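You operate a simulated robot arm through the tools that you are given. There is no shell and no other tool.

The job below is to be done with a simulated robot arm. You get a single attempt, and the scene is never put back.

TASK
Put things in order on the top of the coil bench. At the end: the beige sealer brush stands where the red primer brush stood; the red primer brush stands on top of the grey angle; the orange roller shim stands on top of the blue coil; the white guide roller stands where the beige sealer brush stood; whatever was shut is shut again. Leave all else as you found it, and nothing knocked over.

The check looks at the end state, three seconds after you hand in, the way a careful person would. Anything else that was tipped, shoved, dropped, spilled or broken makes it a failure.

THE ROBOT
A 7-joint arm with a two-finger parallel gripper, fixed in place. Base frame: the origin is at the foot of the arm, x ahead of it, y to its left, z up; the work surface is at about z = 0. Lengths are in mm, angles in rad, forces in N, time in s.
With the tool pointing down near the work surface it reaches from about 240 to 620 mm from the base axis. Its first joint turns from -1.152 to 1.152 rad. Payload 2.6 kg.
The TCP is the grasp point between the finger pads, 30 mm short of the fingertips. In the tool frame z runs along the fingers and y along their closing line. The gripper opens to 94 mm. The fingers are 28 mm wide and 10 mm thick; the gripper's body (50 by 96 mm) begins 55 mm behind the TCP.
Orientation is told as [roll, pitch, yaw] about the base's x, y, z axes, in that order, counted from this pose: with the fingers straight down and closing along the base's y, the tool's x points along the base's -x, its y along +y and its z along -z.

THE INTERFACE
- The arm moves only by the tool servo_tool. Its argument "moves" is one flat list of numbers, 7 for each row, row after row: the opening in per cent of the stroke, from 0 (shut) to 100 (fully open), then the shift along the base's x, y, z in mm, then the turn, a rotation vector about the base's x, y, z in rad. In form: [hand, x, y, z, rx, ry, rz, hand, x, y, z, rx, ry, rz, ...]. A call has 1 to 20 rows; each row is the pose to reach, as a shift and turn from the pose commanded when the call began. Rows are played at 5 a second. More than 50 mm and 0.15 rad between two rows, or a gripper value outside its range, and nothing of the call is played. A pose out of reach is approached as far as the arm can. The call stops where the force on the tool passes 40 N (or 10 N more than at its start, if that is more) or the arm is blocked; 0.2 s more then pass. Each finger travels about 72 mm/s and halts on what it meets, pressing with about 35 N; the grip force reading is that of the motor and also rises with nothing between the fingers. The clock runs only during rows and for 0.2 s after the last one: add rows that repeat a pose to give the fingers time. The reply holds the time, the measured pose of the TCP, the force on the tool along the base axes, the opening and the grip force, in the units named above and with some noise, with the torque about the TCP (base axes, N m) and any sound that the robot's microphone picked up.
- Cameras (640 x 400 px; columns grow to the right, rows downward): "scene" is fixed at [28.1, 431.5, 555.4]; the picture's right is [-0.82, -0.57, 0.00], its down [-0.37, 0.53, -0.76] and it looks along [0.43, -0.63, -0.65] (base axes); focal length 299 px, centre (320, 200). "wrist" rides on the gripper at [76, 14, -102] in the tool frame; the picture's right is [-0.18, 0.98, 0.00], its down [-0.75, -0.14, -0.64] and it looks along [-0.63, -0.12, 0.77] (tool axes); focal length 243 px, centre (320, 200).
- grab_frame(camera): a new picture of that camera. No time passes.
- probe_pixels(camera, pixels): for up to 12 pixels [column, row] of the newest picture of that camera ("zoom" is the newest enlarged one), the place [x, y, z] in the base frame of the surface seen there, good to about 3 mm. No time passes.
- inspect(camera, box): a new picture of the part [left, top, right, bottom] of that camera's present view, enlarged. No time passes.
- hand_in(): hands the job in; it is judged then, once.

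Leave the gripper open and the arm clear of the work at the hand-in unless told otherwise.

The tools are called after ">>>" as a command line: name --argument value ..., lists and objects as JSON in quotes. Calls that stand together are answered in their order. servo_tool: Moves the arm, as the interface text tells. Its arguments: {"type":"object","properties":{"moves":{"type":"array","items":{"type":"number"}}},"required":["moves"]} The other tools are called the same way: grab_frame (camera) takes a picture; probe_pixels (camera, pixels) gives the place of the surface under pixels of a picture; inspect (camera, box) takes an enlarged picture of a part of a camera's view; hand_in () hands the job in.

At the start:

```text
t: 0.0
tcp_pos: [436.1, 31.4, 264.9]
tcp_rot: [0.001, 0.0, -0.001]
ft_force: [0.1, 0.2, -0.3]
torque: [-0.01, 0.0, 0.02]
grip_width: 93.8
grasp_force: 0.1
```

scene: 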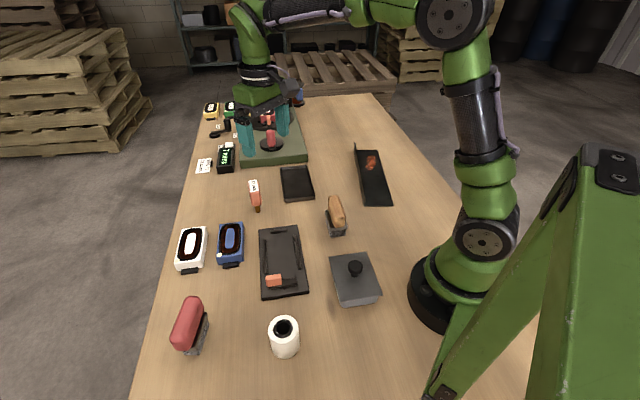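
wrist: 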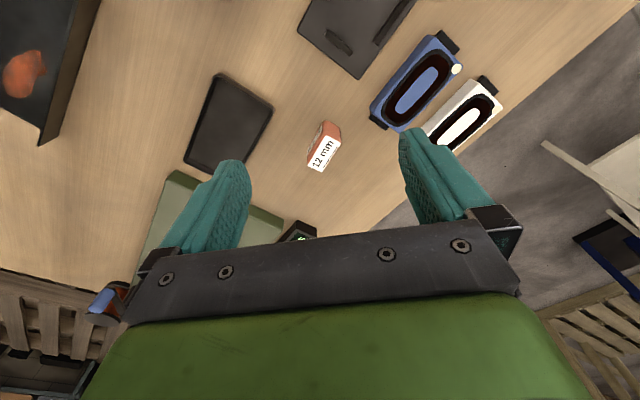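

I see a bench with coils, brushes, a white roller, a box with a knob lid and a small orange block marked "12 mm". First I'll look closer at several parts of the scene.

>>> inspect --camera "scene" --box '[130, 210, 330, 380]'

>>> inspect --camera "scene" --box '[180, 90, 330, 220]'

>>> inspect --camera "scene" --box '[250, 130, 420, 320]'

```text
2.35 times, centred on (230, 295) of scene
```

zoom: 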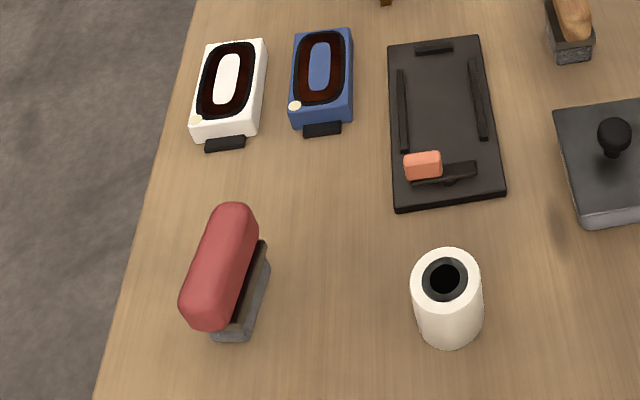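

```text
3.08 times, centred on (255, 155) of scene
```

zoom: 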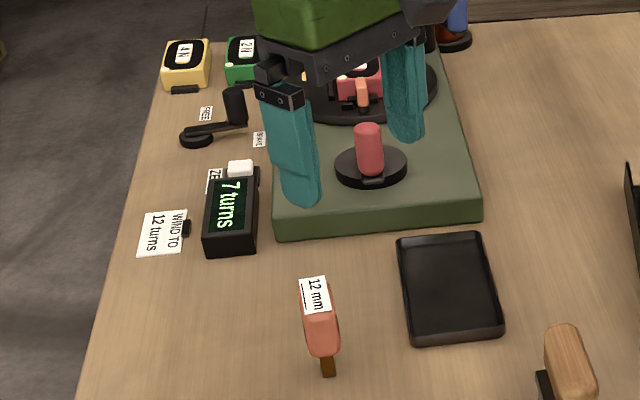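

```text
2.11 times, centred on (335, 225) of scene
```

zoom: 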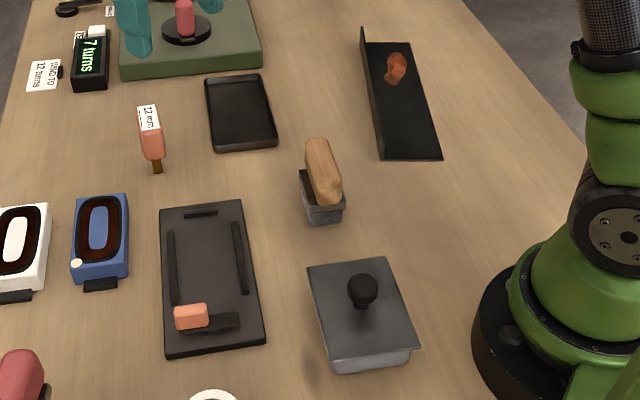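

Next I'll probe the main objects in the scene picture to get their places: the red brush, white roller, beige brush, lidded box, orange 12 mm block, blue coil, and dark angle.

>>> grab_frame --camera "scene"

>>> probe_pixels --camera "scene" --pixels '[[188, 310], [196, 350], [284, 322], [285, 350], [337, 205], [337, 232], [356, 268], [350, 290], [254, 186], [257, 207], [231, 240], [370, 163]]'

>>> probe_pixels --camera "scene" --pixels '[[375, 190], [358, 150], [390, 200], [362, 205], [282, 260], [274, 281], [296, 180], [191, 250], [270, 140], [226, 158], [300, 220], [204, 166]]'

```text
taken
```

scene: 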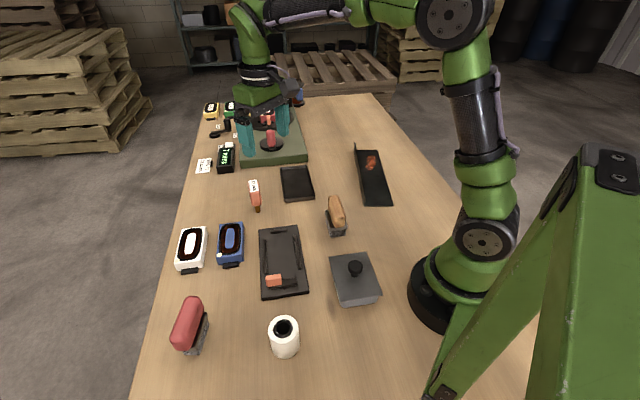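

```text
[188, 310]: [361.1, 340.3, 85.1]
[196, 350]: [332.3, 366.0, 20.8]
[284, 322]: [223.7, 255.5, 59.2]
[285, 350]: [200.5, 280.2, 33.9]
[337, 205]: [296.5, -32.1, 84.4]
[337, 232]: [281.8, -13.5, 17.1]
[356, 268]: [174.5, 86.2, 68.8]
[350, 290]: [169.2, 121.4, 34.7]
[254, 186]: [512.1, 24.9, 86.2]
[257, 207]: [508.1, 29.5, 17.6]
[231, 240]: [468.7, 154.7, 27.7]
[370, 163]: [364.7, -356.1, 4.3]
```

```text
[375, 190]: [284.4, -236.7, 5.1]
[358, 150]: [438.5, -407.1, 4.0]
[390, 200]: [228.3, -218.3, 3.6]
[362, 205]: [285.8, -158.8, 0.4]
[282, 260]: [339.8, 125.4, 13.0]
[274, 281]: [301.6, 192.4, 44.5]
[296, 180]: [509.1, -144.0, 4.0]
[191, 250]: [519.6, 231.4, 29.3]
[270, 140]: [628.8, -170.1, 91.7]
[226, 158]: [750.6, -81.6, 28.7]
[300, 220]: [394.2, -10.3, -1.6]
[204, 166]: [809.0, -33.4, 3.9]
```

I'll zoom in on the orange 12 mm piece, the dark angle with the orange blob, the black board with the orange piece, and the lidded box.

>>> inspect --camera "scene" --box '[335, 130, 415, 215]'

>>> inspect --camera "scene" --box '[235, 165, 315, 220]'

>>> inspect --camera "scene" --box '[250, 215, 320, 305]'

>>> inspect --camera "scene" --box '[310, 185, 400, 315]'

>>> inspect --camera "wrist" --box '[240, 0, 540, 190]'

>>> inspect --camera "wrist" --box '[0, 0, 300, 200]'

```text
4.71 times, centred on (375, 172) of scene
```

zoom: 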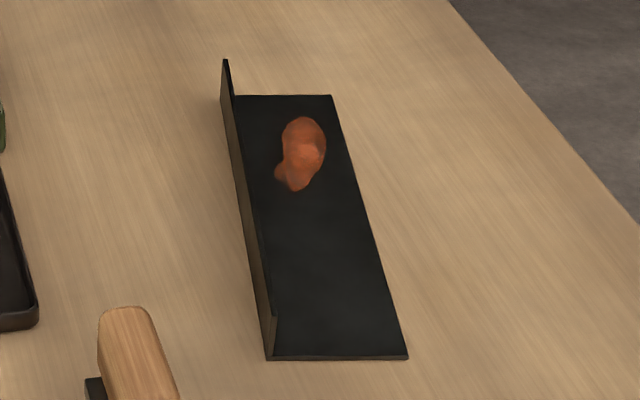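

```text
7.27 times, centred on (275, 192) of scene
```

zoom: 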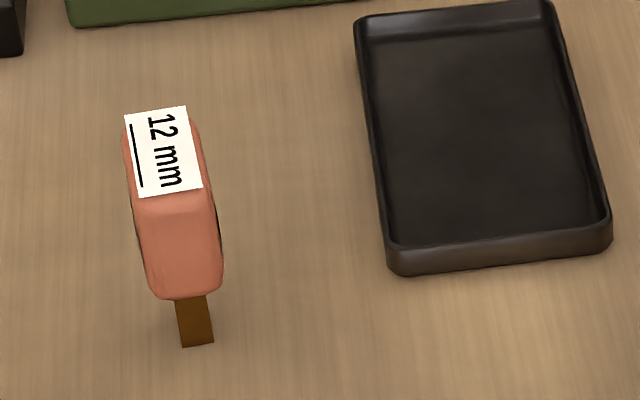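

```text
4.44 times, centred on (285, 260) of scene
```

zoom: 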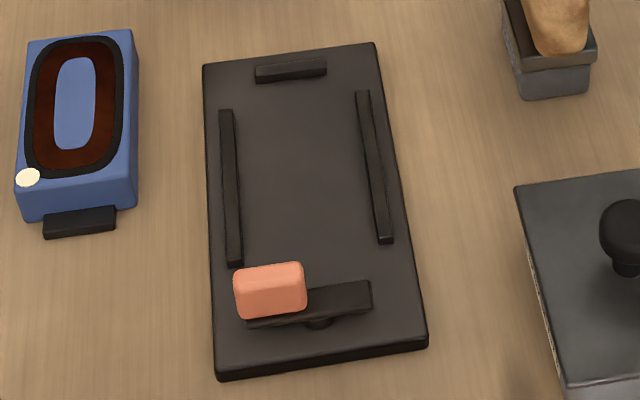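

```text
3.08 times, centred on (355, 250) of scene
```

zoom: 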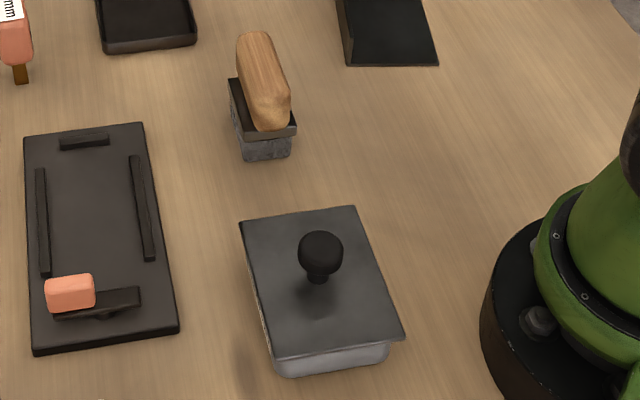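

```text
2.11 times, centred on (390, 95) of wrist
```

zoom: 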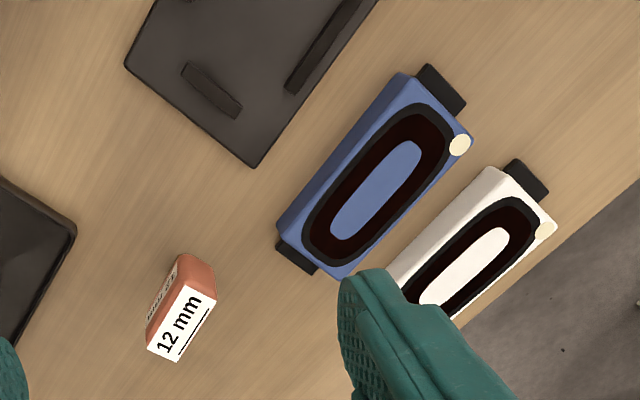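

```text
2.00 times, centred on (150, 100) of wrist
```

zoom: 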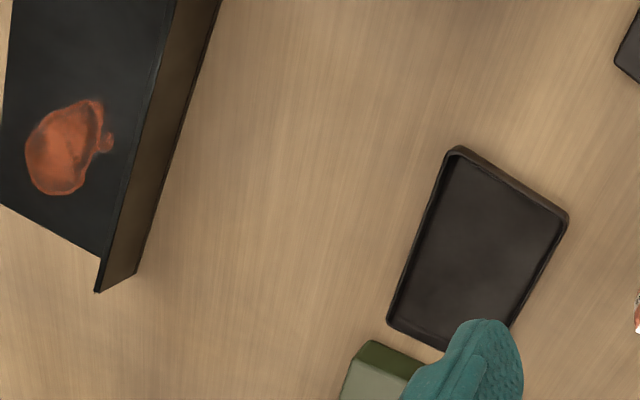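

The 12 mm orange piece at about (510, 27) has a brown blade under an orange handle, and an orange-tipped lever sits on the black board. To see the winder area without the hand in the way, I'll pull the arm back and up: x -90, z +60.

>>> servo_tool --moves '[100, -30, 0, 20, 0, 0, 0, 100, -60, 0, 40, 0, 0, 0, 100, -90, 0, 60, 0, 0, 0]'

>>> grab_frame --camera "wrist"

>>> grab_frame --camera "scene"

```text
t: 0.8
tcp_pos: [346.2, 31.1, 324.0]
tcp_rot: [0.0, -0.002, 0.002]
ft_force: [0.6, 0.1, -0.3]
torque: [-0.02, 0.0, 0.0]
grip_width: 94.0
grasp_force: 0.1
```

```text
taken
```

wrist: 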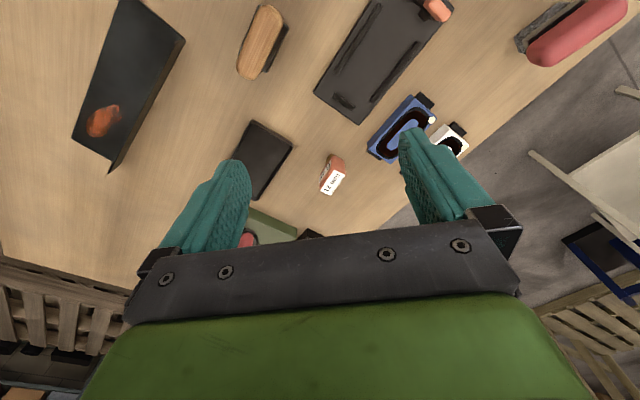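

```text
taken
```

scene: 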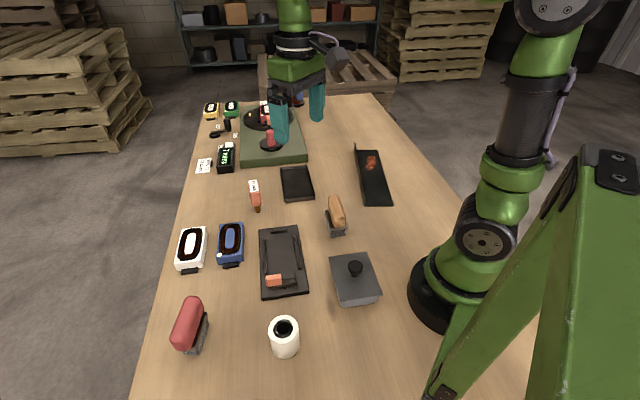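

I'll enlarge the winder area in the scene camera and the mid-bench area in the wrist camera.

>>> inspect --camera "scene" --box '[190, 85, 320, 175]'

>>> inspect --camera "wrist" --box '[220, 0, 480, 200]'

>>> inspect --camera "wrist" --box '[480, 0, 640, 100]'

```text
4.44 times, centred on (255, 130) of scene
```

zoom: 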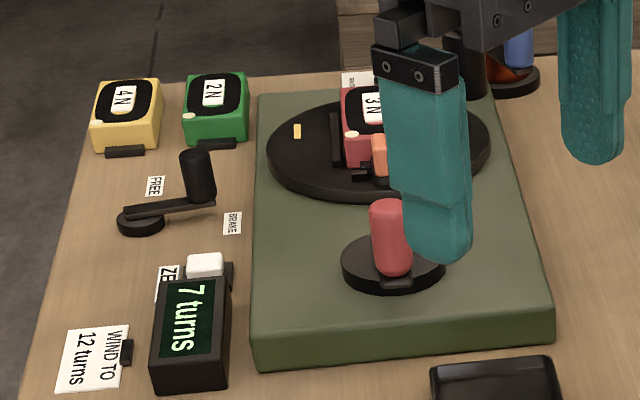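

```text
2.00 times, centred on (350, 100) of wrist
```

zoom: 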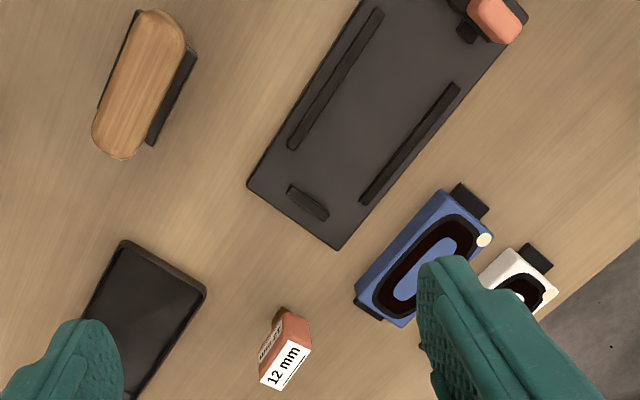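

```text
4.00 times, centred on (560, 50) of wrist
```

zoom: 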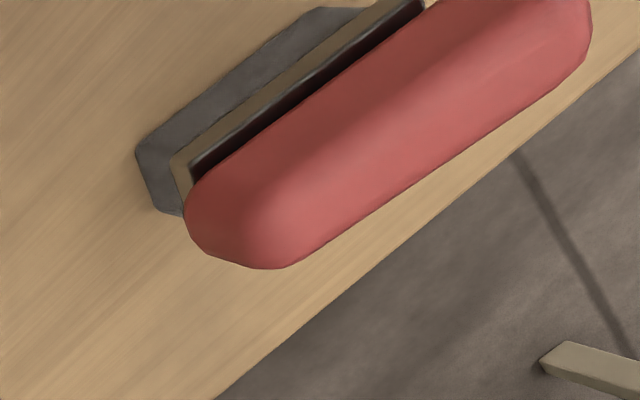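

Besides the 3 N red coil on the winder, I see no other candidate shim, so the 12 mm piece is the orange roller shim. Next I'll move the hand above the red brush, near (340, 330), staying at z ≈ 285, and look down.

>>> servo_tool --moves '[100, 0, 45, 0, 0, 0, 0, 100, 0, 90, 0, 0, 0, 0, 100, 0, 135, -10, 0, 0, 0, 100, 0, 180, -20, 0, 0, 0, 100, 0, 225, -30, 0, 0, 0, 100, -5, 270, -40, 0, 0, 0, 100, -10, 300, -45, 0, 0, 0, 100, -10, 300, -45, 0, 0, 0]'

>>> grab_frame --camera "wrist"

>>> grab_frame --camera "scene"

```text
t: 2.6
tcp_pos: [336.1, 331.5, 278.2]
tcp_rot: [-0.001, 0.002, 0.001]
ft_force: [-0.1, 0.5, 0.2]
torque: [-0.01, 0.0, 0.04]
grip_width: 94.2
grasp_force: 0.0
```

```text
taken
```

wrist: 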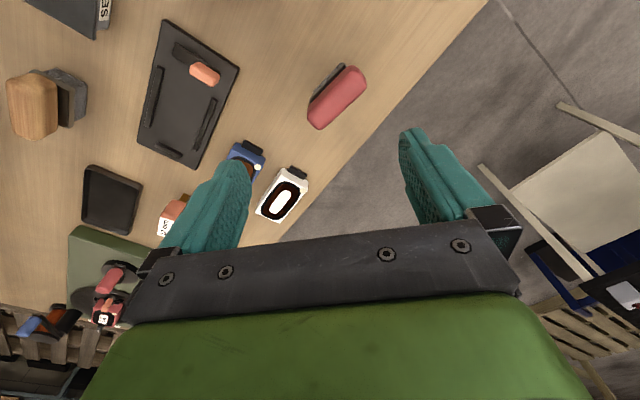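

```text
taken
```

scene: 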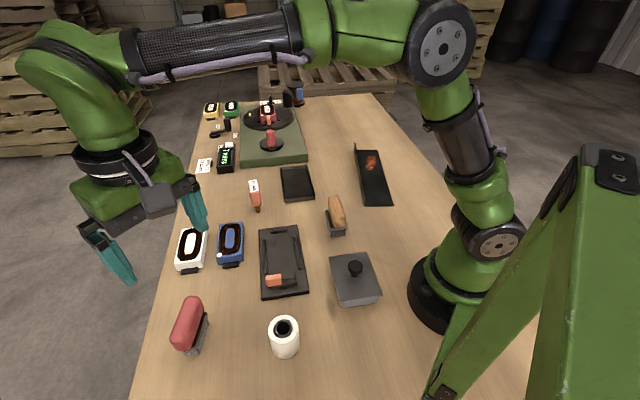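

The box bears a label that starts with "SE", at the wrist picture's top left (105, 8). I'll enlarge the red brush, the label, and the winder now that it is in the clear.

>>> inspect --camera "wrist" --box '[280, 40, 400, 150]'

>>> inspect --camera "wrist" --box '[0, 0, 240, 160]'

>>> inspect --camera "scene" --box '[190, 80, 320, 170]'

>>> inspect --camera "scene" --box '[150, 280, 250, 370]'

```text
3.64 times, centred on (340, 95) of wrist
```

zoom: 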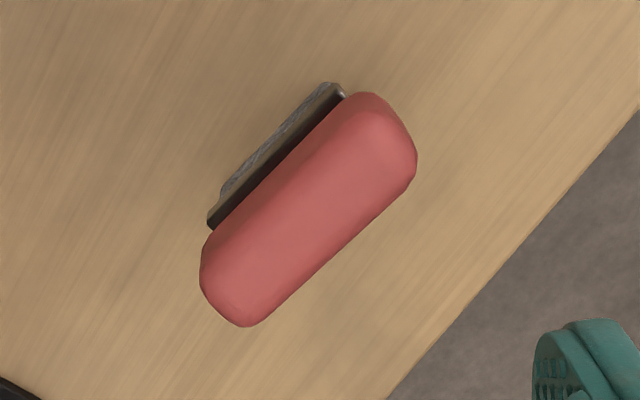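

```text
2.50 times, centred on (120, 80) of wrist
```

zoom: 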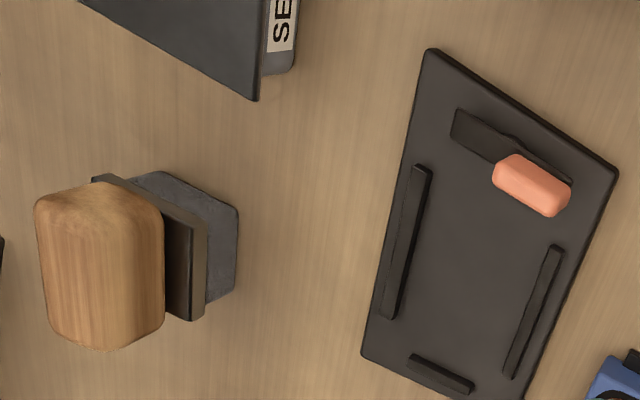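

```text
4.44 times, centred on (255, 125) of scene
```

zoom: 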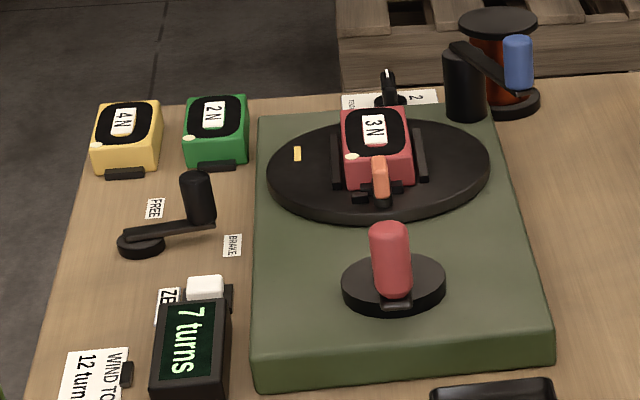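

```text
4.44 times, centred on (200, 325) of scene
```

zoom: 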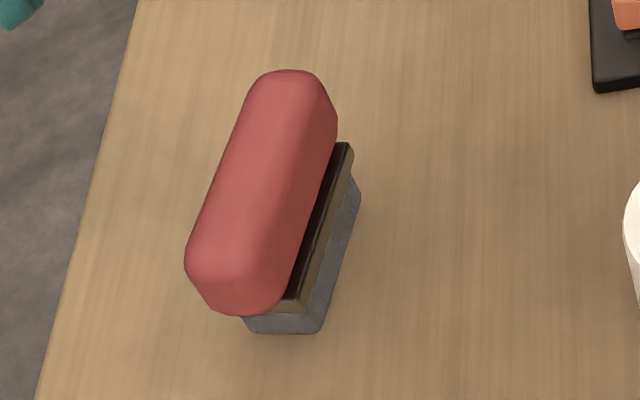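

I'll probe the handle's corners and the base in a new wrist picture so as to fix the red brush's centre, heading and heights.

>>> inspect --camera "wrist" --box '[280, 40, 400, 150]'

>>> probe_pixels --camera "zoom" --pixels '[[385, 110], [405, 165], [225, 295], [310, 210], [250, 315], [212, 245], [300, 150], [338, 100], [212, 222], [225, 188], [320, 88], [260, 140]]'

```text
3.64 times, centred on (340, 95) of wrist
```

zoom: 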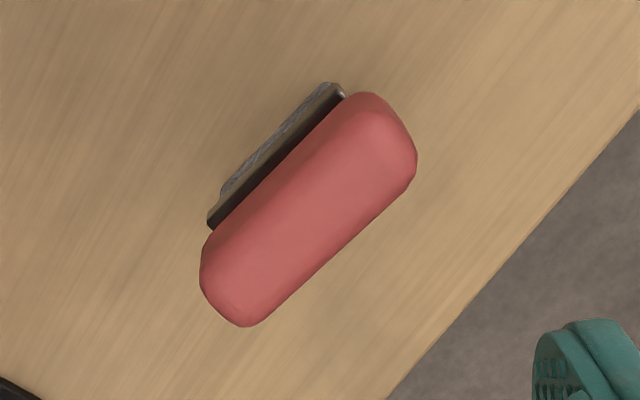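

```text
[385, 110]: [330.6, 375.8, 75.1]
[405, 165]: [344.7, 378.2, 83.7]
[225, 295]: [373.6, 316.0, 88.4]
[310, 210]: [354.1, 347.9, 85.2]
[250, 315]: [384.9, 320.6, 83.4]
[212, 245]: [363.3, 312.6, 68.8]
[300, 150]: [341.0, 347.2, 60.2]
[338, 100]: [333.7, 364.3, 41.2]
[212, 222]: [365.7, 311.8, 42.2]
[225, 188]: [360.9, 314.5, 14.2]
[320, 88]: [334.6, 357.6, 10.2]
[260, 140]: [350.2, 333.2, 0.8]
```

I'll take the other side from the scene camera, with a fresh enlarged picture of the red brush.

>>> inspect --camera "scene" --box '[150, 280, 250, 370]'

>>> probe_pixels --camera "zoom" --pixels '[[290, 80], [255, 90], [330, 110], [195, 245], [235, 305], [270, 290], [262, 185], [348, 152], [300, 305], [350, 190], [315, 325], [250, 325]]'

```text
4.44 times, centred on (200, 325) of scene
```

zoom: 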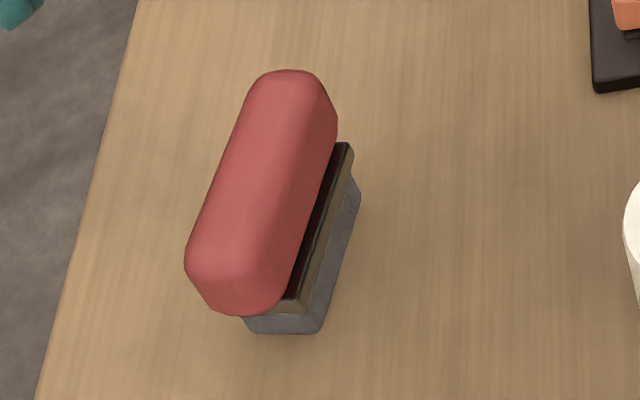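

```text
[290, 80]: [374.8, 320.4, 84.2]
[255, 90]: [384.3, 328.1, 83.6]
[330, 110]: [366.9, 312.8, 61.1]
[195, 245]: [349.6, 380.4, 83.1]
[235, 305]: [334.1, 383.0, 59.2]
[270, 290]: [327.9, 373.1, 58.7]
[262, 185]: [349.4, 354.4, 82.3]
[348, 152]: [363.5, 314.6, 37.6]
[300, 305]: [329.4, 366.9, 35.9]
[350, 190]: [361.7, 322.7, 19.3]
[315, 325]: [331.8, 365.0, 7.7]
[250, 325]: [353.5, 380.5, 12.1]
```

The red brush's handle is about 82 × 28 mm, centred near (358, 350), with its long axis about 122° from x and its top at z ≈ 88. Before I grip anything I'll survey the beige brush, so I'm moving to about (300, 0, 280).

>>> servo_tool --moves '[100, -5, -45, 0, 0, 0, 0, 100, -10, -90, 0, 0, 0, 0, 100, -15, -135, 0, 0, 0, 0, 100, -20, -180, 0, 0, 0, 0, 100, -25, -225, 0, 0, 0, 0, 100, -30, -270, 0, 0, 0, 0, 100, -35, -315, 0, 0, 0, 0, 100, -40, -340, 0, 0, 0, 0, 100, -40, -340, 0, 0, 0, 0]'

>>> grab_frame --camera "wrist"

>>> inspect --camera "wrist" --box '[200, 0, 480, 180]'

```text
t: 4.6
tcp_pos: [296.5, -8.5, 279.3]
tcp_rot: [0.0, 0.001, 0.001]
ft_force: [0.0, 0.2, 0.1]
torque: [-0.03, -0.01, 0.0]
grip_width: 94.0
grasp_force: 0.0
```

```text
taken
```

wrist: 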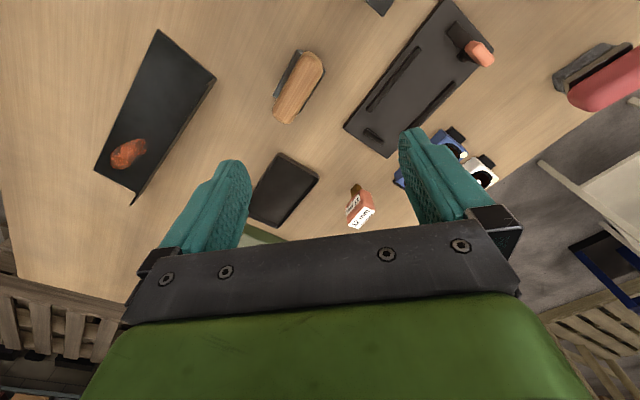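

```text
2.22 times, centred on (340, 90) of wrist
```

zoom: 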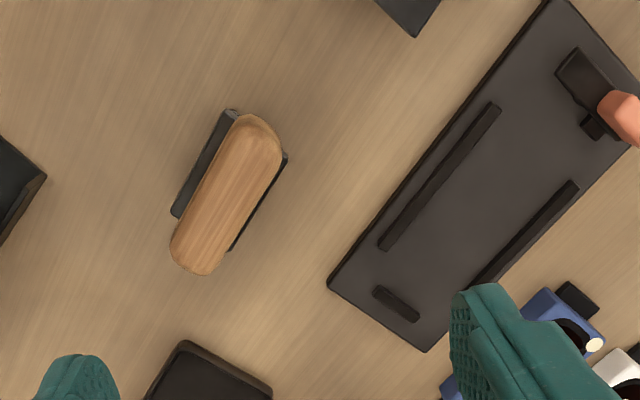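

I'll probe the beige brush on this enlarged picture: handle ends, handle sides, plate corners and base.

>>> inspect --camera "wrist" --box '[260, 35, 340, 135]'

>>> inspect --camera "scene" --box '[310, 185, 365, 245]'

```text
4.00 times, centred on (300, 85) of wrist
```

zoom: 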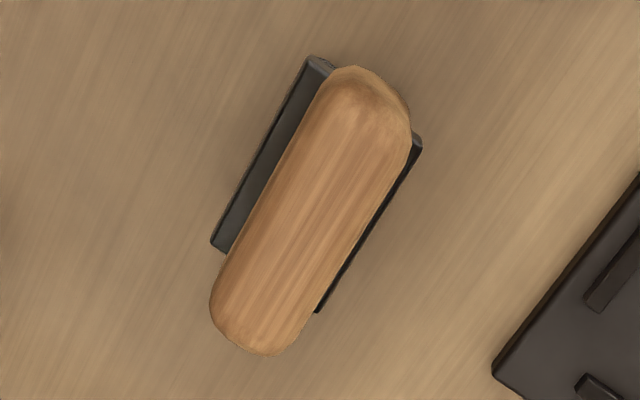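

```text
6.67 times, centred on (338, 215) of scene
```

zoom: 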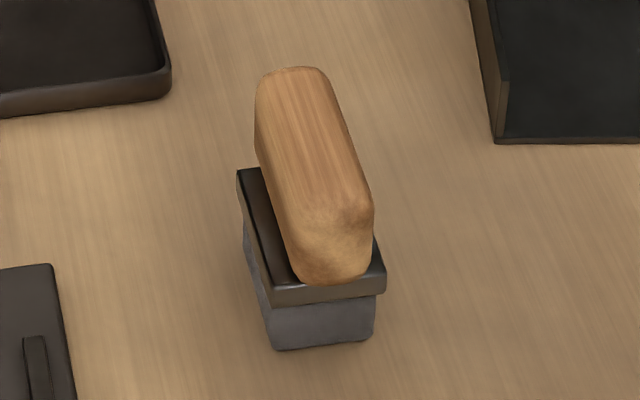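

The newest enlarged picture is the scene one, so I'll probe that first.

>>> probe_pixels --camera "zoom" --pixels '[[290, 75], [260, 85], [330, 90], [310, 210], [365, 205], [300, 270], [365, 265], [243, 175], [280, 295], [380, 280], [275, 340], [370, 335]]'

>>> inspect --camera "wrist" --box '[260, 35, 340, 135]'

>>> probe_pixels --camera "zoom" --pixels '[[345, 75], [400, 105], [300, 155], [400, 160], [320, 200], [218, 300], [270, 350], [305, 315], [312, 62], [216, 240], [415, 143], [320, 308]]'

```text
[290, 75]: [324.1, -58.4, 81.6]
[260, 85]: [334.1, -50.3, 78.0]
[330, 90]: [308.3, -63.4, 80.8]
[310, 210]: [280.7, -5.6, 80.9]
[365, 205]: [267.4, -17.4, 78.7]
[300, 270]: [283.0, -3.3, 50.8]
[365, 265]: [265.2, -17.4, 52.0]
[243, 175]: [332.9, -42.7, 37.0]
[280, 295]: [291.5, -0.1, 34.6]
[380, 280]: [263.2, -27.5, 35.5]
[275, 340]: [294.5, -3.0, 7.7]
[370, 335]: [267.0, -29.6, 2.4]
```

```text
4.00 times, centred on (300, 85) of wrist
```

zoom: 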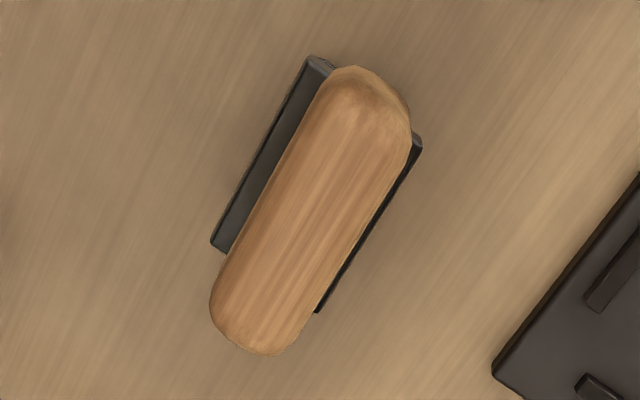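

```text
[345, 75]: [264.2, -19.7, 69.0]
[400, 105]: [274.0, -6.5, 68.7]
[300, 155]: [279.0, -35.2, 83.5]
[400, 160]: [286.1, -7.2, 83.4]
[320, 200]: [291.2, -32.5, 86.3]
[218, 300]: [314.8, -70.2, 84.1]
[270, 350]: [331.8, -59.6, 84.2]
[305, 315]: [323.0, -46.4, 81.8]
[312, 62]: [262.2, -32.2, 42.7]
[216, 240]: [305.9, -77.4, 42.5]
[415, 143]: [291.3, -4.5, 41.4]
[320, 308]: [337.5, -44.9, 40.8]
```

Beige brush: the plate is about 62 × 42 mm, centred at about (299, -39). Its long axis runs at about -43.5°, and the handle is 28 wide with its top at z ≈ 87. Next I'll survey the dark angle from above about (300, -230).

>>> servo_tool --moves '[100, 0, -45, 0, 0, 0, 0, 100, 0, -90, 0, 0, 0, 0, 100, 0, -135, 0, 0, 0, 0, 100, 0, -180, 0, 0, 0, 0, 100, 0, -220, 0, 0, 0, 0, 100, 0, -220, 0, 0, 0, 0]'

>>> grab_frame --camera "wrist"

>>> inspect --camera "wrist" --box '[180, 0, 460, 180]'

```text
t: 6.0
tcp_pos: [293.8, -229.5, 278.5]
tcp_rot: [-0.001, 0.0, -0.001]
ft_force: [0.9, 0.3, 0.3]
torque: [0.04, -0.01, -0.03]
grip_width: 93.7
grasp_force: 0.0
```

```text
taken
```

wrist: 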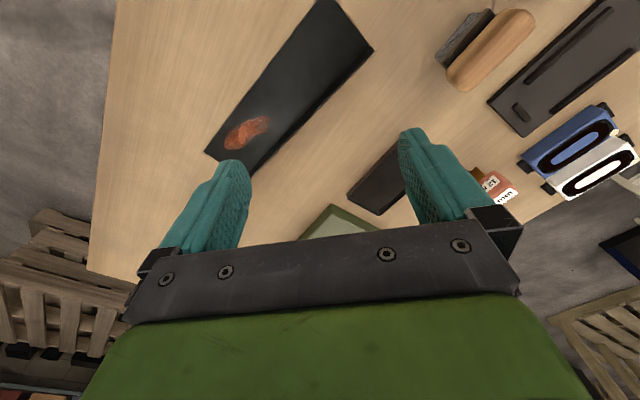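

```text
2.22 times, centred on (320, 90) of wrist
```

zoom: 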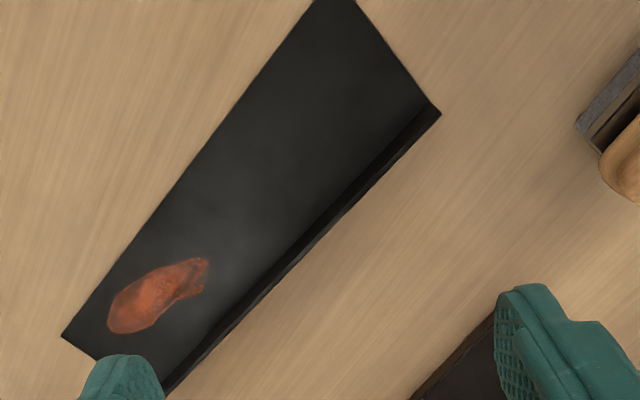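

I'll probe the angle: plate edges, inner corner line, flange top, and the rust patch.

>>> probe_pixels --camera "zoom" --pixels '[[72, 330], [325, 10], [352, 5], [415, 100], [437, 112], [300, 150], [230, 150], [390, 145], [310, 225], [250, 300], [340, 200], [160, 295]]'

>>> probe_pixels --camera "wrist" --pixels '[[325, 3], [315, 60], [290, 90], [330, 75], [300, 110], [260, 160], [270, 80], [340, 40], [362, 42], [371, 49], [345, 72], [250, 125]]'

>>> inspect --camera "scene" --box '[335, 130, 415, 215]'

>>> probe_pixels --camera "zoom" --pixels '[[224, 62], [268, 355], [228, 100], [275, 315], [237, 97], [277, 352], [328, 97], [404, 353], [245, 200], [253, 190], [300, 150], [320, 270]]'

```text
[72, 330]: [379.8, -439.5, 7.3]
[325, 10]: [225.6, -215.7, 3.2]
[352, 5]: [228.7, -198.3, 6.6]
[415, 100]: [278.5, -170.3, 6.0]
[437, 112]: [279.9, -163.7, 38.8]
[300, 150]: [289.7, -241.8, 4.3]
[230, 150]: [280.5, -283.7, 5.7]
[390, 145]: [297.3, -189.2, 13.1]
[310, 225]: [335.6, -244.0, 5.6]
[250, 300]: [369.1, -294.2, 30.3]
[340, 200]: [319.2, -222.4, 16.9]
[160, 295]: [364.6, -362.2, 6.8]
```

```text
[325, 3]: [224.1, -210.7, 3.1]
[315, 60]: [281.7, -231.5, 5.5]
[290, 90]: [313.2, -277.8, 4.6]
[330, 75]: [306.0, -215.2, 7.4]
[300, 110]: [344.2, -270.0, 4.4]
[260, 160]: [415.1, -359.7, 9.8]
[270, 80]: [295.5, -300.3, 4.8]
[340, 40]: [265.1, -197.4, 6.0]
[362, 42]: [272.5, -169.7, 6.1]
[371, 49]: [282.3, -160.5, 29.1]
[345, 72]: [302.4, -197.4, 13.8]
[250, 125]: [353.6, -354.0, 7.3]
```

```text
4.71 times, centred on (375, 172) of scene
```

zoom: 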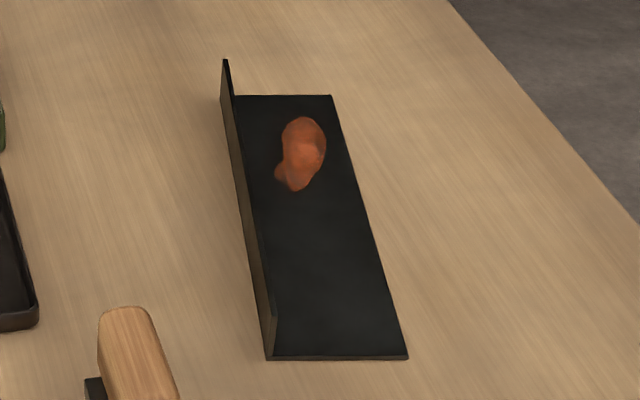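

```text
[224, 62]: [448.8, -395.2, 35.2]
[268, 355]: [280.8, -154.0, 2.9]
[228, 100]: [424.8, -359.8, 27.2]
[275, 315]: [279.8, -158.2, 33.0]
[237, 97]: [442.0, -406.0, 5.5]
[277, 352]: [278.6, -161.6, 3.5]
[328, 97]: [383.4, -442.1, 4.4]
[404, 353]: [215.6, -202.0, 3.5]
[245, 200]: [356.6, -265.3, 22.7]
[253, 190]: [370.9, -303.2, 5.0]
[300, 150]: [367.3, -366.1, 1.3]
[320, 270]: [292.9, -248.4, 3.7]
```

The angle's flat part is at z ≈ 4.5, from its near end at about (248, -180) to its far end at about (413, -423). It is 75 mm wide inside, with a flange about 39 mm high on the +x+y side. The rust patch is near (367, -362). Now I'll survey the shim and the blue coil from about (470, 60, 285).

>>> servo_tool --moves '[100, 25, 40, 0, 0, 0, 0, 100, 50, 80, 0, 0, 0, 0, 100, 75, 120, 0, 0, 0, 0, 100, 100, 160, 2, 0, 0, 0, 100, 125, 200, 4, 0, 0, 0, 100, 150, 240, 6, 0, 0, 0, 100, 170, 280, 6, 0, 0, 0, 100, 170, 290, 6, 0, 0, 0, 100, 170, 290, 6, 0, 0, 0]'

>>> grab_frame --camera "wrist"

>>> inspect --camera "wrist" --box '[240, 0, 480, 150]'

```text
t: 8.0
tcp_pos: [466.7, 62.0, 286.2]
tcp_rot: [-0.002, 0.001, 0.0]
ft_force: [-0.5, -0.3, -0.2]
torque: [0.02, 0.02, 0.02]
grip_width: 94.1
grasp_force: 0.1
```

```text
taken
```

wrist: 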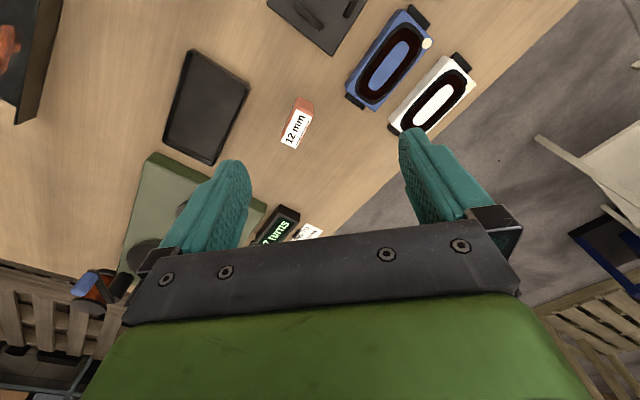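

```text
2.67 times, centred on (360, 75) of wrist
```

zoom: 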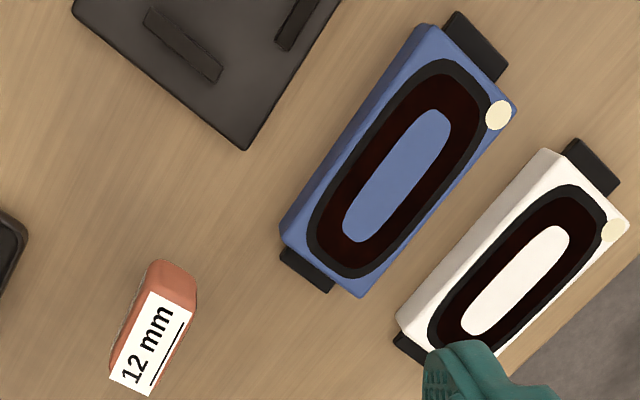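

I'll probe the blue coil's top — corners, ring, core — and the shim's top on this enlarged view.

>>> probe_pixels --camera "zoom" --pixels '[[430, 28], [514, 108], [362, 290], [285, 228], [400, 175], [440, 85], [345, 255], [440, 130], [360, 220], [340, 185], [460, 160], [325, 245]]'

>>> probe_pixels --camera "zoom" --pixels '[[160, 268], [192, 280], [150, 300], [190, 325], [115, 375], [145, 388], [152, 340], [117, 335], [170, 275], [165, 310], [300, 270], [480, 50]]'

>>> inspect --camera "wrist" --box '[265, 80, 335, 160]'

>>> inspect --camera "scene" --box '[235, 165, 275, 220]'

>>> probe_pixels --camera "zoom" --pixels '[[270, 85], [340, 75], [300, 190], [360, 180], [340, 250], [310, 300], [370, 290], [300, 110], [350, 330], [370, 330], [345, 365], [375, 370]]'

```text
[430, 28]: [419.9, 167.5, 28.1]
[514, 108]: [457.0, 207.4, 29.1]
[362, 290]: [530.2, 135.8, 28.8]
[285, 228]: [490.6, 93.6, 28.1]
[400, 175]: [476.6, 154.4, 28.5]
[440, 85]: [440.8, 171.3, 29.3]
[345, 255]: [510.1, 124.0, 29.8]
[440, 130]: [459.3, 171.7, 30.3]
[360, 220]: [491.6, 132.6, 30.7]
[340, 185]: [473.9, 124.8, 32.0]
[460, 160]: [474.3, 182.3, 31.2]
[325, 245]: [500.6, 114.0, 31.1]
```

```text
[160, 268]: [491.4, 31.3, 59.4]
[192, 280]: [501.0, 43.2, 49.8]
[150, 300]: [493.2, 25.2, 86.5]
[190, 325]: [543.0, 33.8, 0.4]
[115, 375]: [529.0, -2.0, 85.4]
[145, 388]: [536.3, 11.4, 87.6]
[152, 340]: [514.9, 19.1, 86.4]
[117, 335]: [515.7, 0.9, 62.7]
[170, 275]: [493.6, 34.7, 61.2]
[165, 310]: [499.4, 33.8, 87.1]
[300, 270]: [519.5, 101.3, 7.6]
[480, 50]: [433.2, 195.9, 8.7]
```

```text
5.00 times, centred on (300, 120) of wrist
```

zoom: 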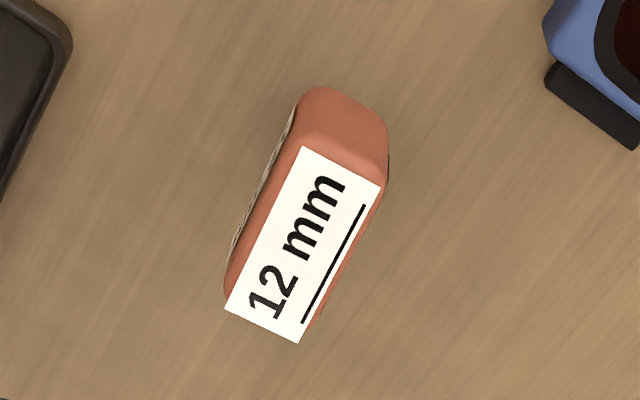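

```text
7.27 times, centred on (255, 192) of scene
```

zoom: 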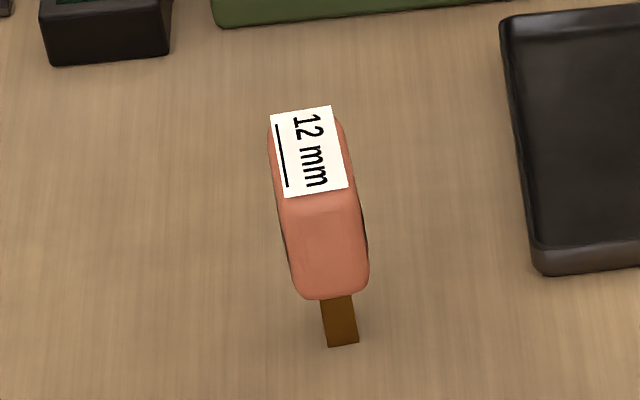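

```text
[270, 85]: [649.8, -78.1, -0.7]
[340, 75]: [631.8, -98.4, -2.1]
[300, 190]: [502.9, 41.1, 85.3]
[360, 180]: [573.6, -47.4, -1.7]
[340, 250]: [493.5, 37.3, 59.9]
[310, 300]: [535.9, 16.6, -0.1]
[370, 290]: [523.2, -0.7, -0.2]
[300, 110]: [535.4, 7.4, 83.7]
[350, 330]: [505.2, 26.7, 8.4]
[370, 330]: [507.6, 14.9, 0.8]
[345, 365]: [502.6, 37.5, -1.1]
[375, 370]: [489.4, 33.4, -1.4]
```

The shim's handle is about 56 × 22 mm, centred near (514, 18) with its top at z ≈ 86 and its long axis at about -35°. The blade under it is about 12 × 25 mm. The blue coil's top is at z ≈ 28.5, centred at about (474.5, 151) with its long axis at about -45°. I'll do the shim first: turn the hand -0.604 rad, go above it, and stop at z ≈ 170 to check.

>>> servo_tool --moves '[100, 10, -9, 0, 0, 0, -0.121, 100, 19, -17, 0, 0, 0, -0.242, 100, 29, -26, -10, 0, 0, -0.363, 100, 38, -35, -30, 0, 0, -0.484, 70, 47.7, -43.4, -60, 0, 0, -0.604, 70, 47.7, -43.4, -90, 0, 0, -0.604, 70, 47.7, -43.4, -116, 0, 0, -0.604, 70, 47.7, -43.4, -116, 0, 0, -0.604]'

>>> grab_frame --camera "wrist"

>>> inspect --camera "scene" --box '[200, 120, 320, 240]'

```text
t: 9.8
tcp_pos: [514.2, 19.1, 168.6]
tcp_rot: [0.0, 0.001, -0.603]
ft_force: [0.5, 0.2, 0.3]
torque: [0.02, -0.02, 0.01]
grip_width: 65.6
grasp_force: 0.0
```

```text
taken
```

wrist: 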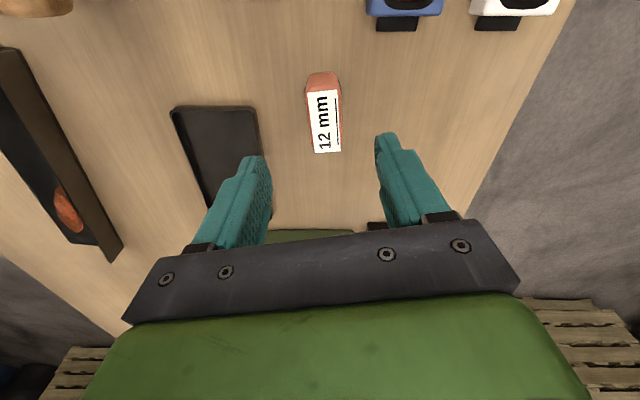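

```text
3.33 times, centred on (260, 180) of scene
```

zoom: 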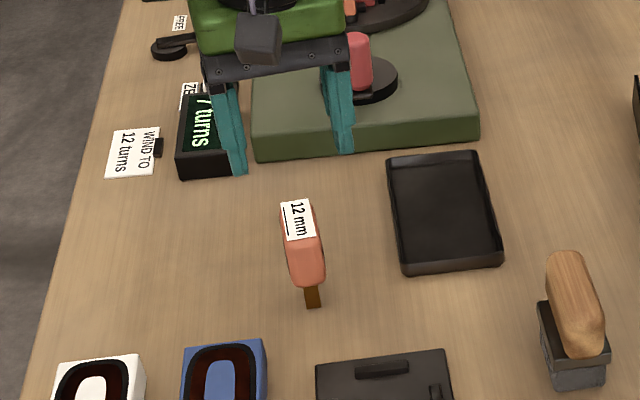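

The shim is at about column 322 between the fingers. I'll probe its label corners and visible sides on an enlarged wrist picture to refine centre and heading.

>>> inspect --camera "wrist" --box '[290, 60, 360, 165]'

>>> probe_pixels --camera "wrist" --pixels '[[309, 95], [339, 93], [316, 150], [339, 150], [324, 100], [328, 145], [308, 82], [337, 80], [306, 92], [341, 100], [322, 80], [322, 76]]'

```text
3.81 times, centred on (325, 112) of wrist
```

zoom: 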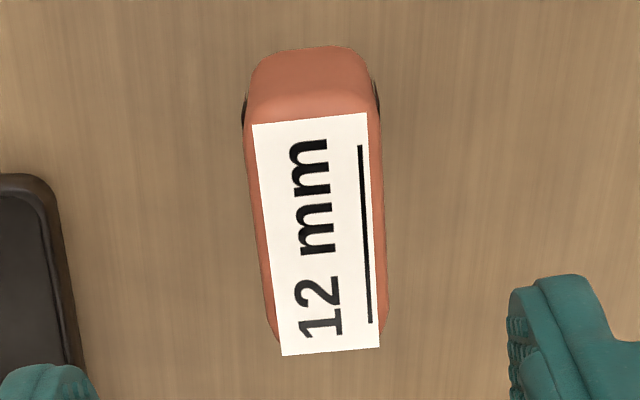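

```text
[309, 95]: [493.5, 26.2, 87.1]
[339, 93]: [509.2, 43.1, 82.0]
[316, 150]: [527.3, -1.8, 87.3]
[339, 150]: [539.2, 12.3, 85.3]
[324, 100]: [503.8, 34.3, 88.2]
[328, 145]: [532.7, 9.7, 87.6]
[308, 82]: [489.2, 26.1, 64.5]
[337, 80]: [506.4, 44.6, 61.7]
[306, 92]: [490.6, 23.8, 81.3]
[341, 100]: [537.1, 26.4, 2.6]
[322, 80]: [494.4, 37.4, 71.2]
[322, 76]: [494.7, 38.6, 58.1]
```

The refined heading is about -42° and the centre about (517.2, 20). I'll turn a further -0.13 rad, shift +3, +1, and go straight down to z ≈ 66 with the fingers open around the handle. I won't close yet.

>>> servo_tool --moves '[70, 3, 1, 0, 0, 0, -0.13, 70, 3, 1, -30, 0, 0, -0.13, 70, 3, 1, -60, 0, 0, -0.13, 70, 3, 1, -85, 0, 0, -0.13, 70, 3, 1, -102, 0, 0, -0.13, 70, 3, 1, -102, 0, 0, -0.13]'

>>> grab_frame --camera "wrist"

>>> inspect --camera "scene" --box '[210, 140, 310, 220]'

```text
t: 11.2
tcp_pos: [517.1, 21.3, 65.9]
tcp_rot: [0.0, 0.0, -0.734]
ft_force: [-0.3, 0.1, 1.0]
torque: [0.02, -0.01, 0.0]
grip_width: 65.7
grasp_force: 0.1
```

```text
taken
```

wrist: 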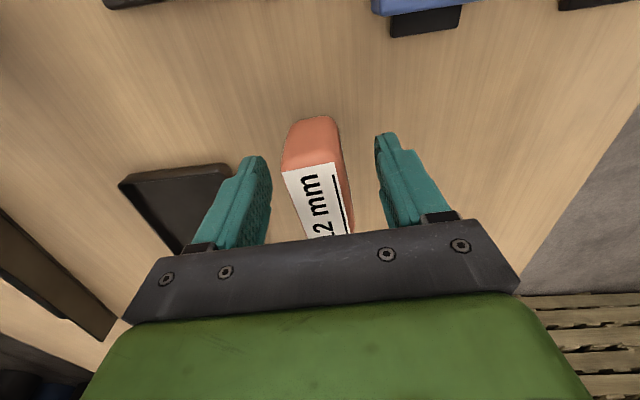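

```text
5.00 times, centred on (260, 180) of scene
```

zoom: 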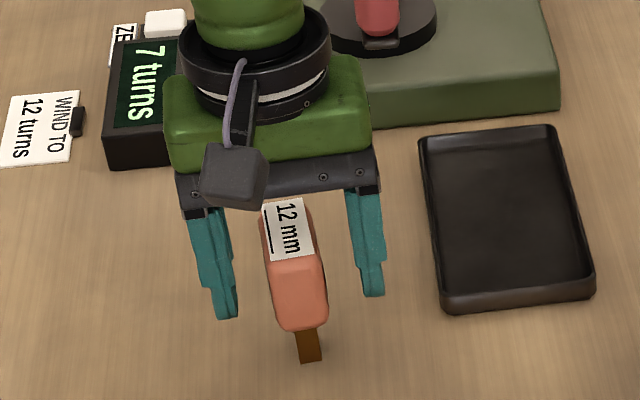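

The handle sits between the fingers, roughly centred: left finger edge at column 270, handle from 283 to 345, right finger edge at 375. I'll close part-way to about 34 mm to judge the centring before gripping.

>>> servo_tool --moves '[50, 0, 0, 0, 0, 0, 0, 37, 0, 0, 0, 0, 0, 0, 37, 0, 0, 0, 0, 0, 0]'

>>> inspect --camera "wrist" --box '[220, 90, 420, 240]'

>>> inspect --camera "scene" --box '[230, 165, 290, 220]'

```text
t: 12.0
tcp_pos: [516.2, 20.9, 66.8]
tcp_rot: [0.001, 0.0, -0.734]
ft_force: [-0.4, 0.0, -0.2]
torque: [-0.01, 0.01, 0.0]
grip_width: 35.0
grasp_force: 0.1
```

```text
2.67 times, centred on (320, 165) of wrist
```

zoom: 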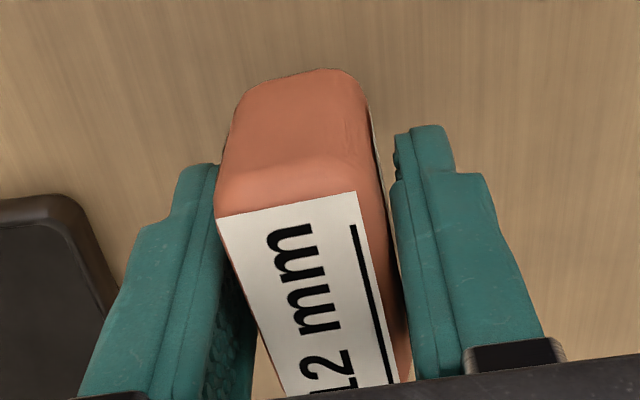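

```text
7.27 times, centred on (260, 192) of scene
```

zoom: 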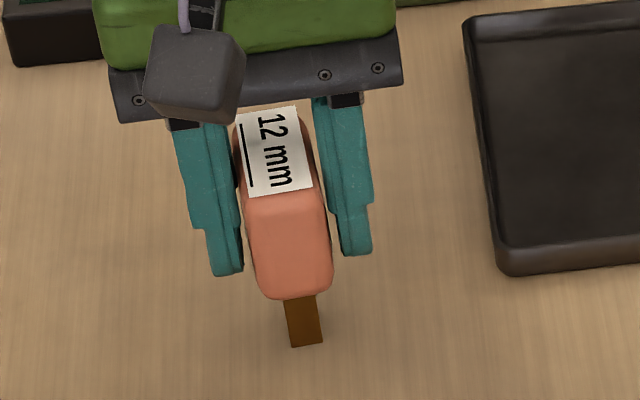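

The handle is nearly centred, about 1.5 mm toward the left finger. I'll shift the hand by (-1, -1.1) and close on the handle.

>>> servo_tool --moves '[37, -1, -1.1, 0, 0, 0, 0, 30, -1, -1.1, 0, 0, 0, 0, 20, -1, -1.1, 0, 0, 0, 0, 0, -1, -1.1, 0, 0, 0, 0, 0, -1, -1.1, 0, 0, 0, 0, 0, -1, -1.1, 0, 0, 0, 0]'

>>> inspect --camera "scene" --box '[230, 165, 290, 220]'

>>> inspect --camera "wrist" --box '[220, 90, 420, 240]'

```text
t: 13.4
tcp_pos: [516.6, 18.8, 66.1]
tcp_rot: [0.001, 0.001, -0.733]
ft_force: [0.1, 0.2, 0.8]
torque: [0.04, 0.02, 0.0]
grip_width: 32.0
grasp_force: 34.8
```

```text
7.27 times, centred on (260, 192) of scene
```

zoom: 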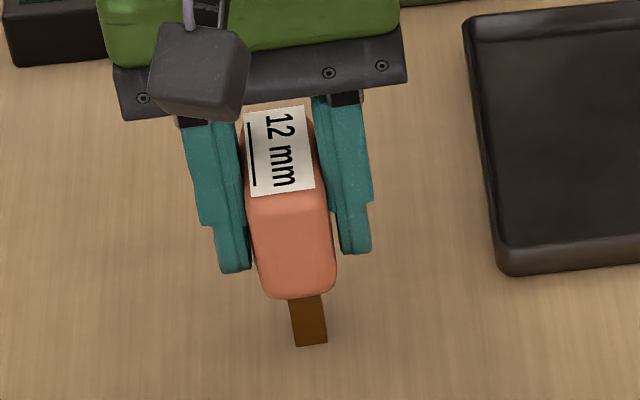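

```text
2.67 times, centred on (320, 165) of wrist
```

zoom: 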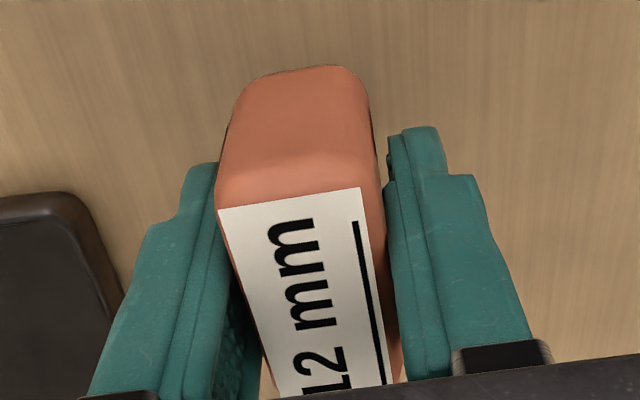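

It is gripped at 32.0 mm with 34.8 N. I'll lift straight up 60 mm and check that the shim comes along upright.

>>> servo_tool --moves '[0, 0, 0, 5, 0, 0, 0, 0, 0, 0, 20, 0, 0, 0, 0, 0, 0, 40, 0, 0, 0, 0, 0, 0, 62, 0, 0, 0, 0, 0, 0, 62, 0, 0, 0]'

>>> inspect --camera "scene" --box '[210, 120, 310, 220]'

>>> grab_frame --camera "wrist"

```text
t: 14.6
tcp_pos: [516.0, 17.9, 129.1]
tcp_rot: [0.001, 0.0, -0.732]
ft_force: [1.0, -0.6, -1.7]
torque: [0.02, 0.02, 0.03]
grip_width: 31.8
grasp_force: 35.2
```

```text
4.00 times, centred on (260, 170) of scene
```

zoom: 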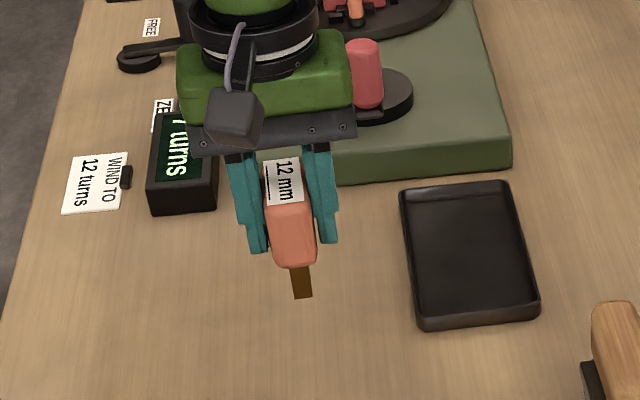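

```text
taken
```

wrist: 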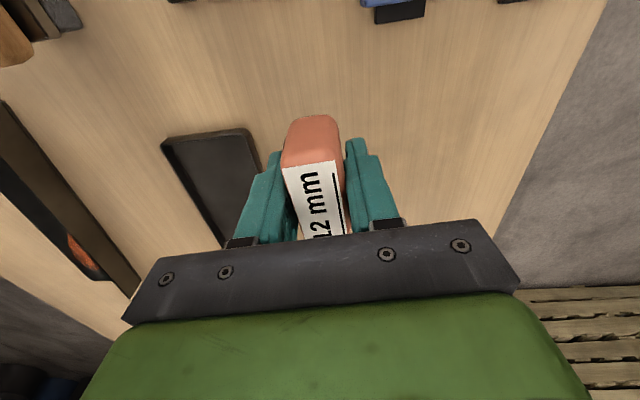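

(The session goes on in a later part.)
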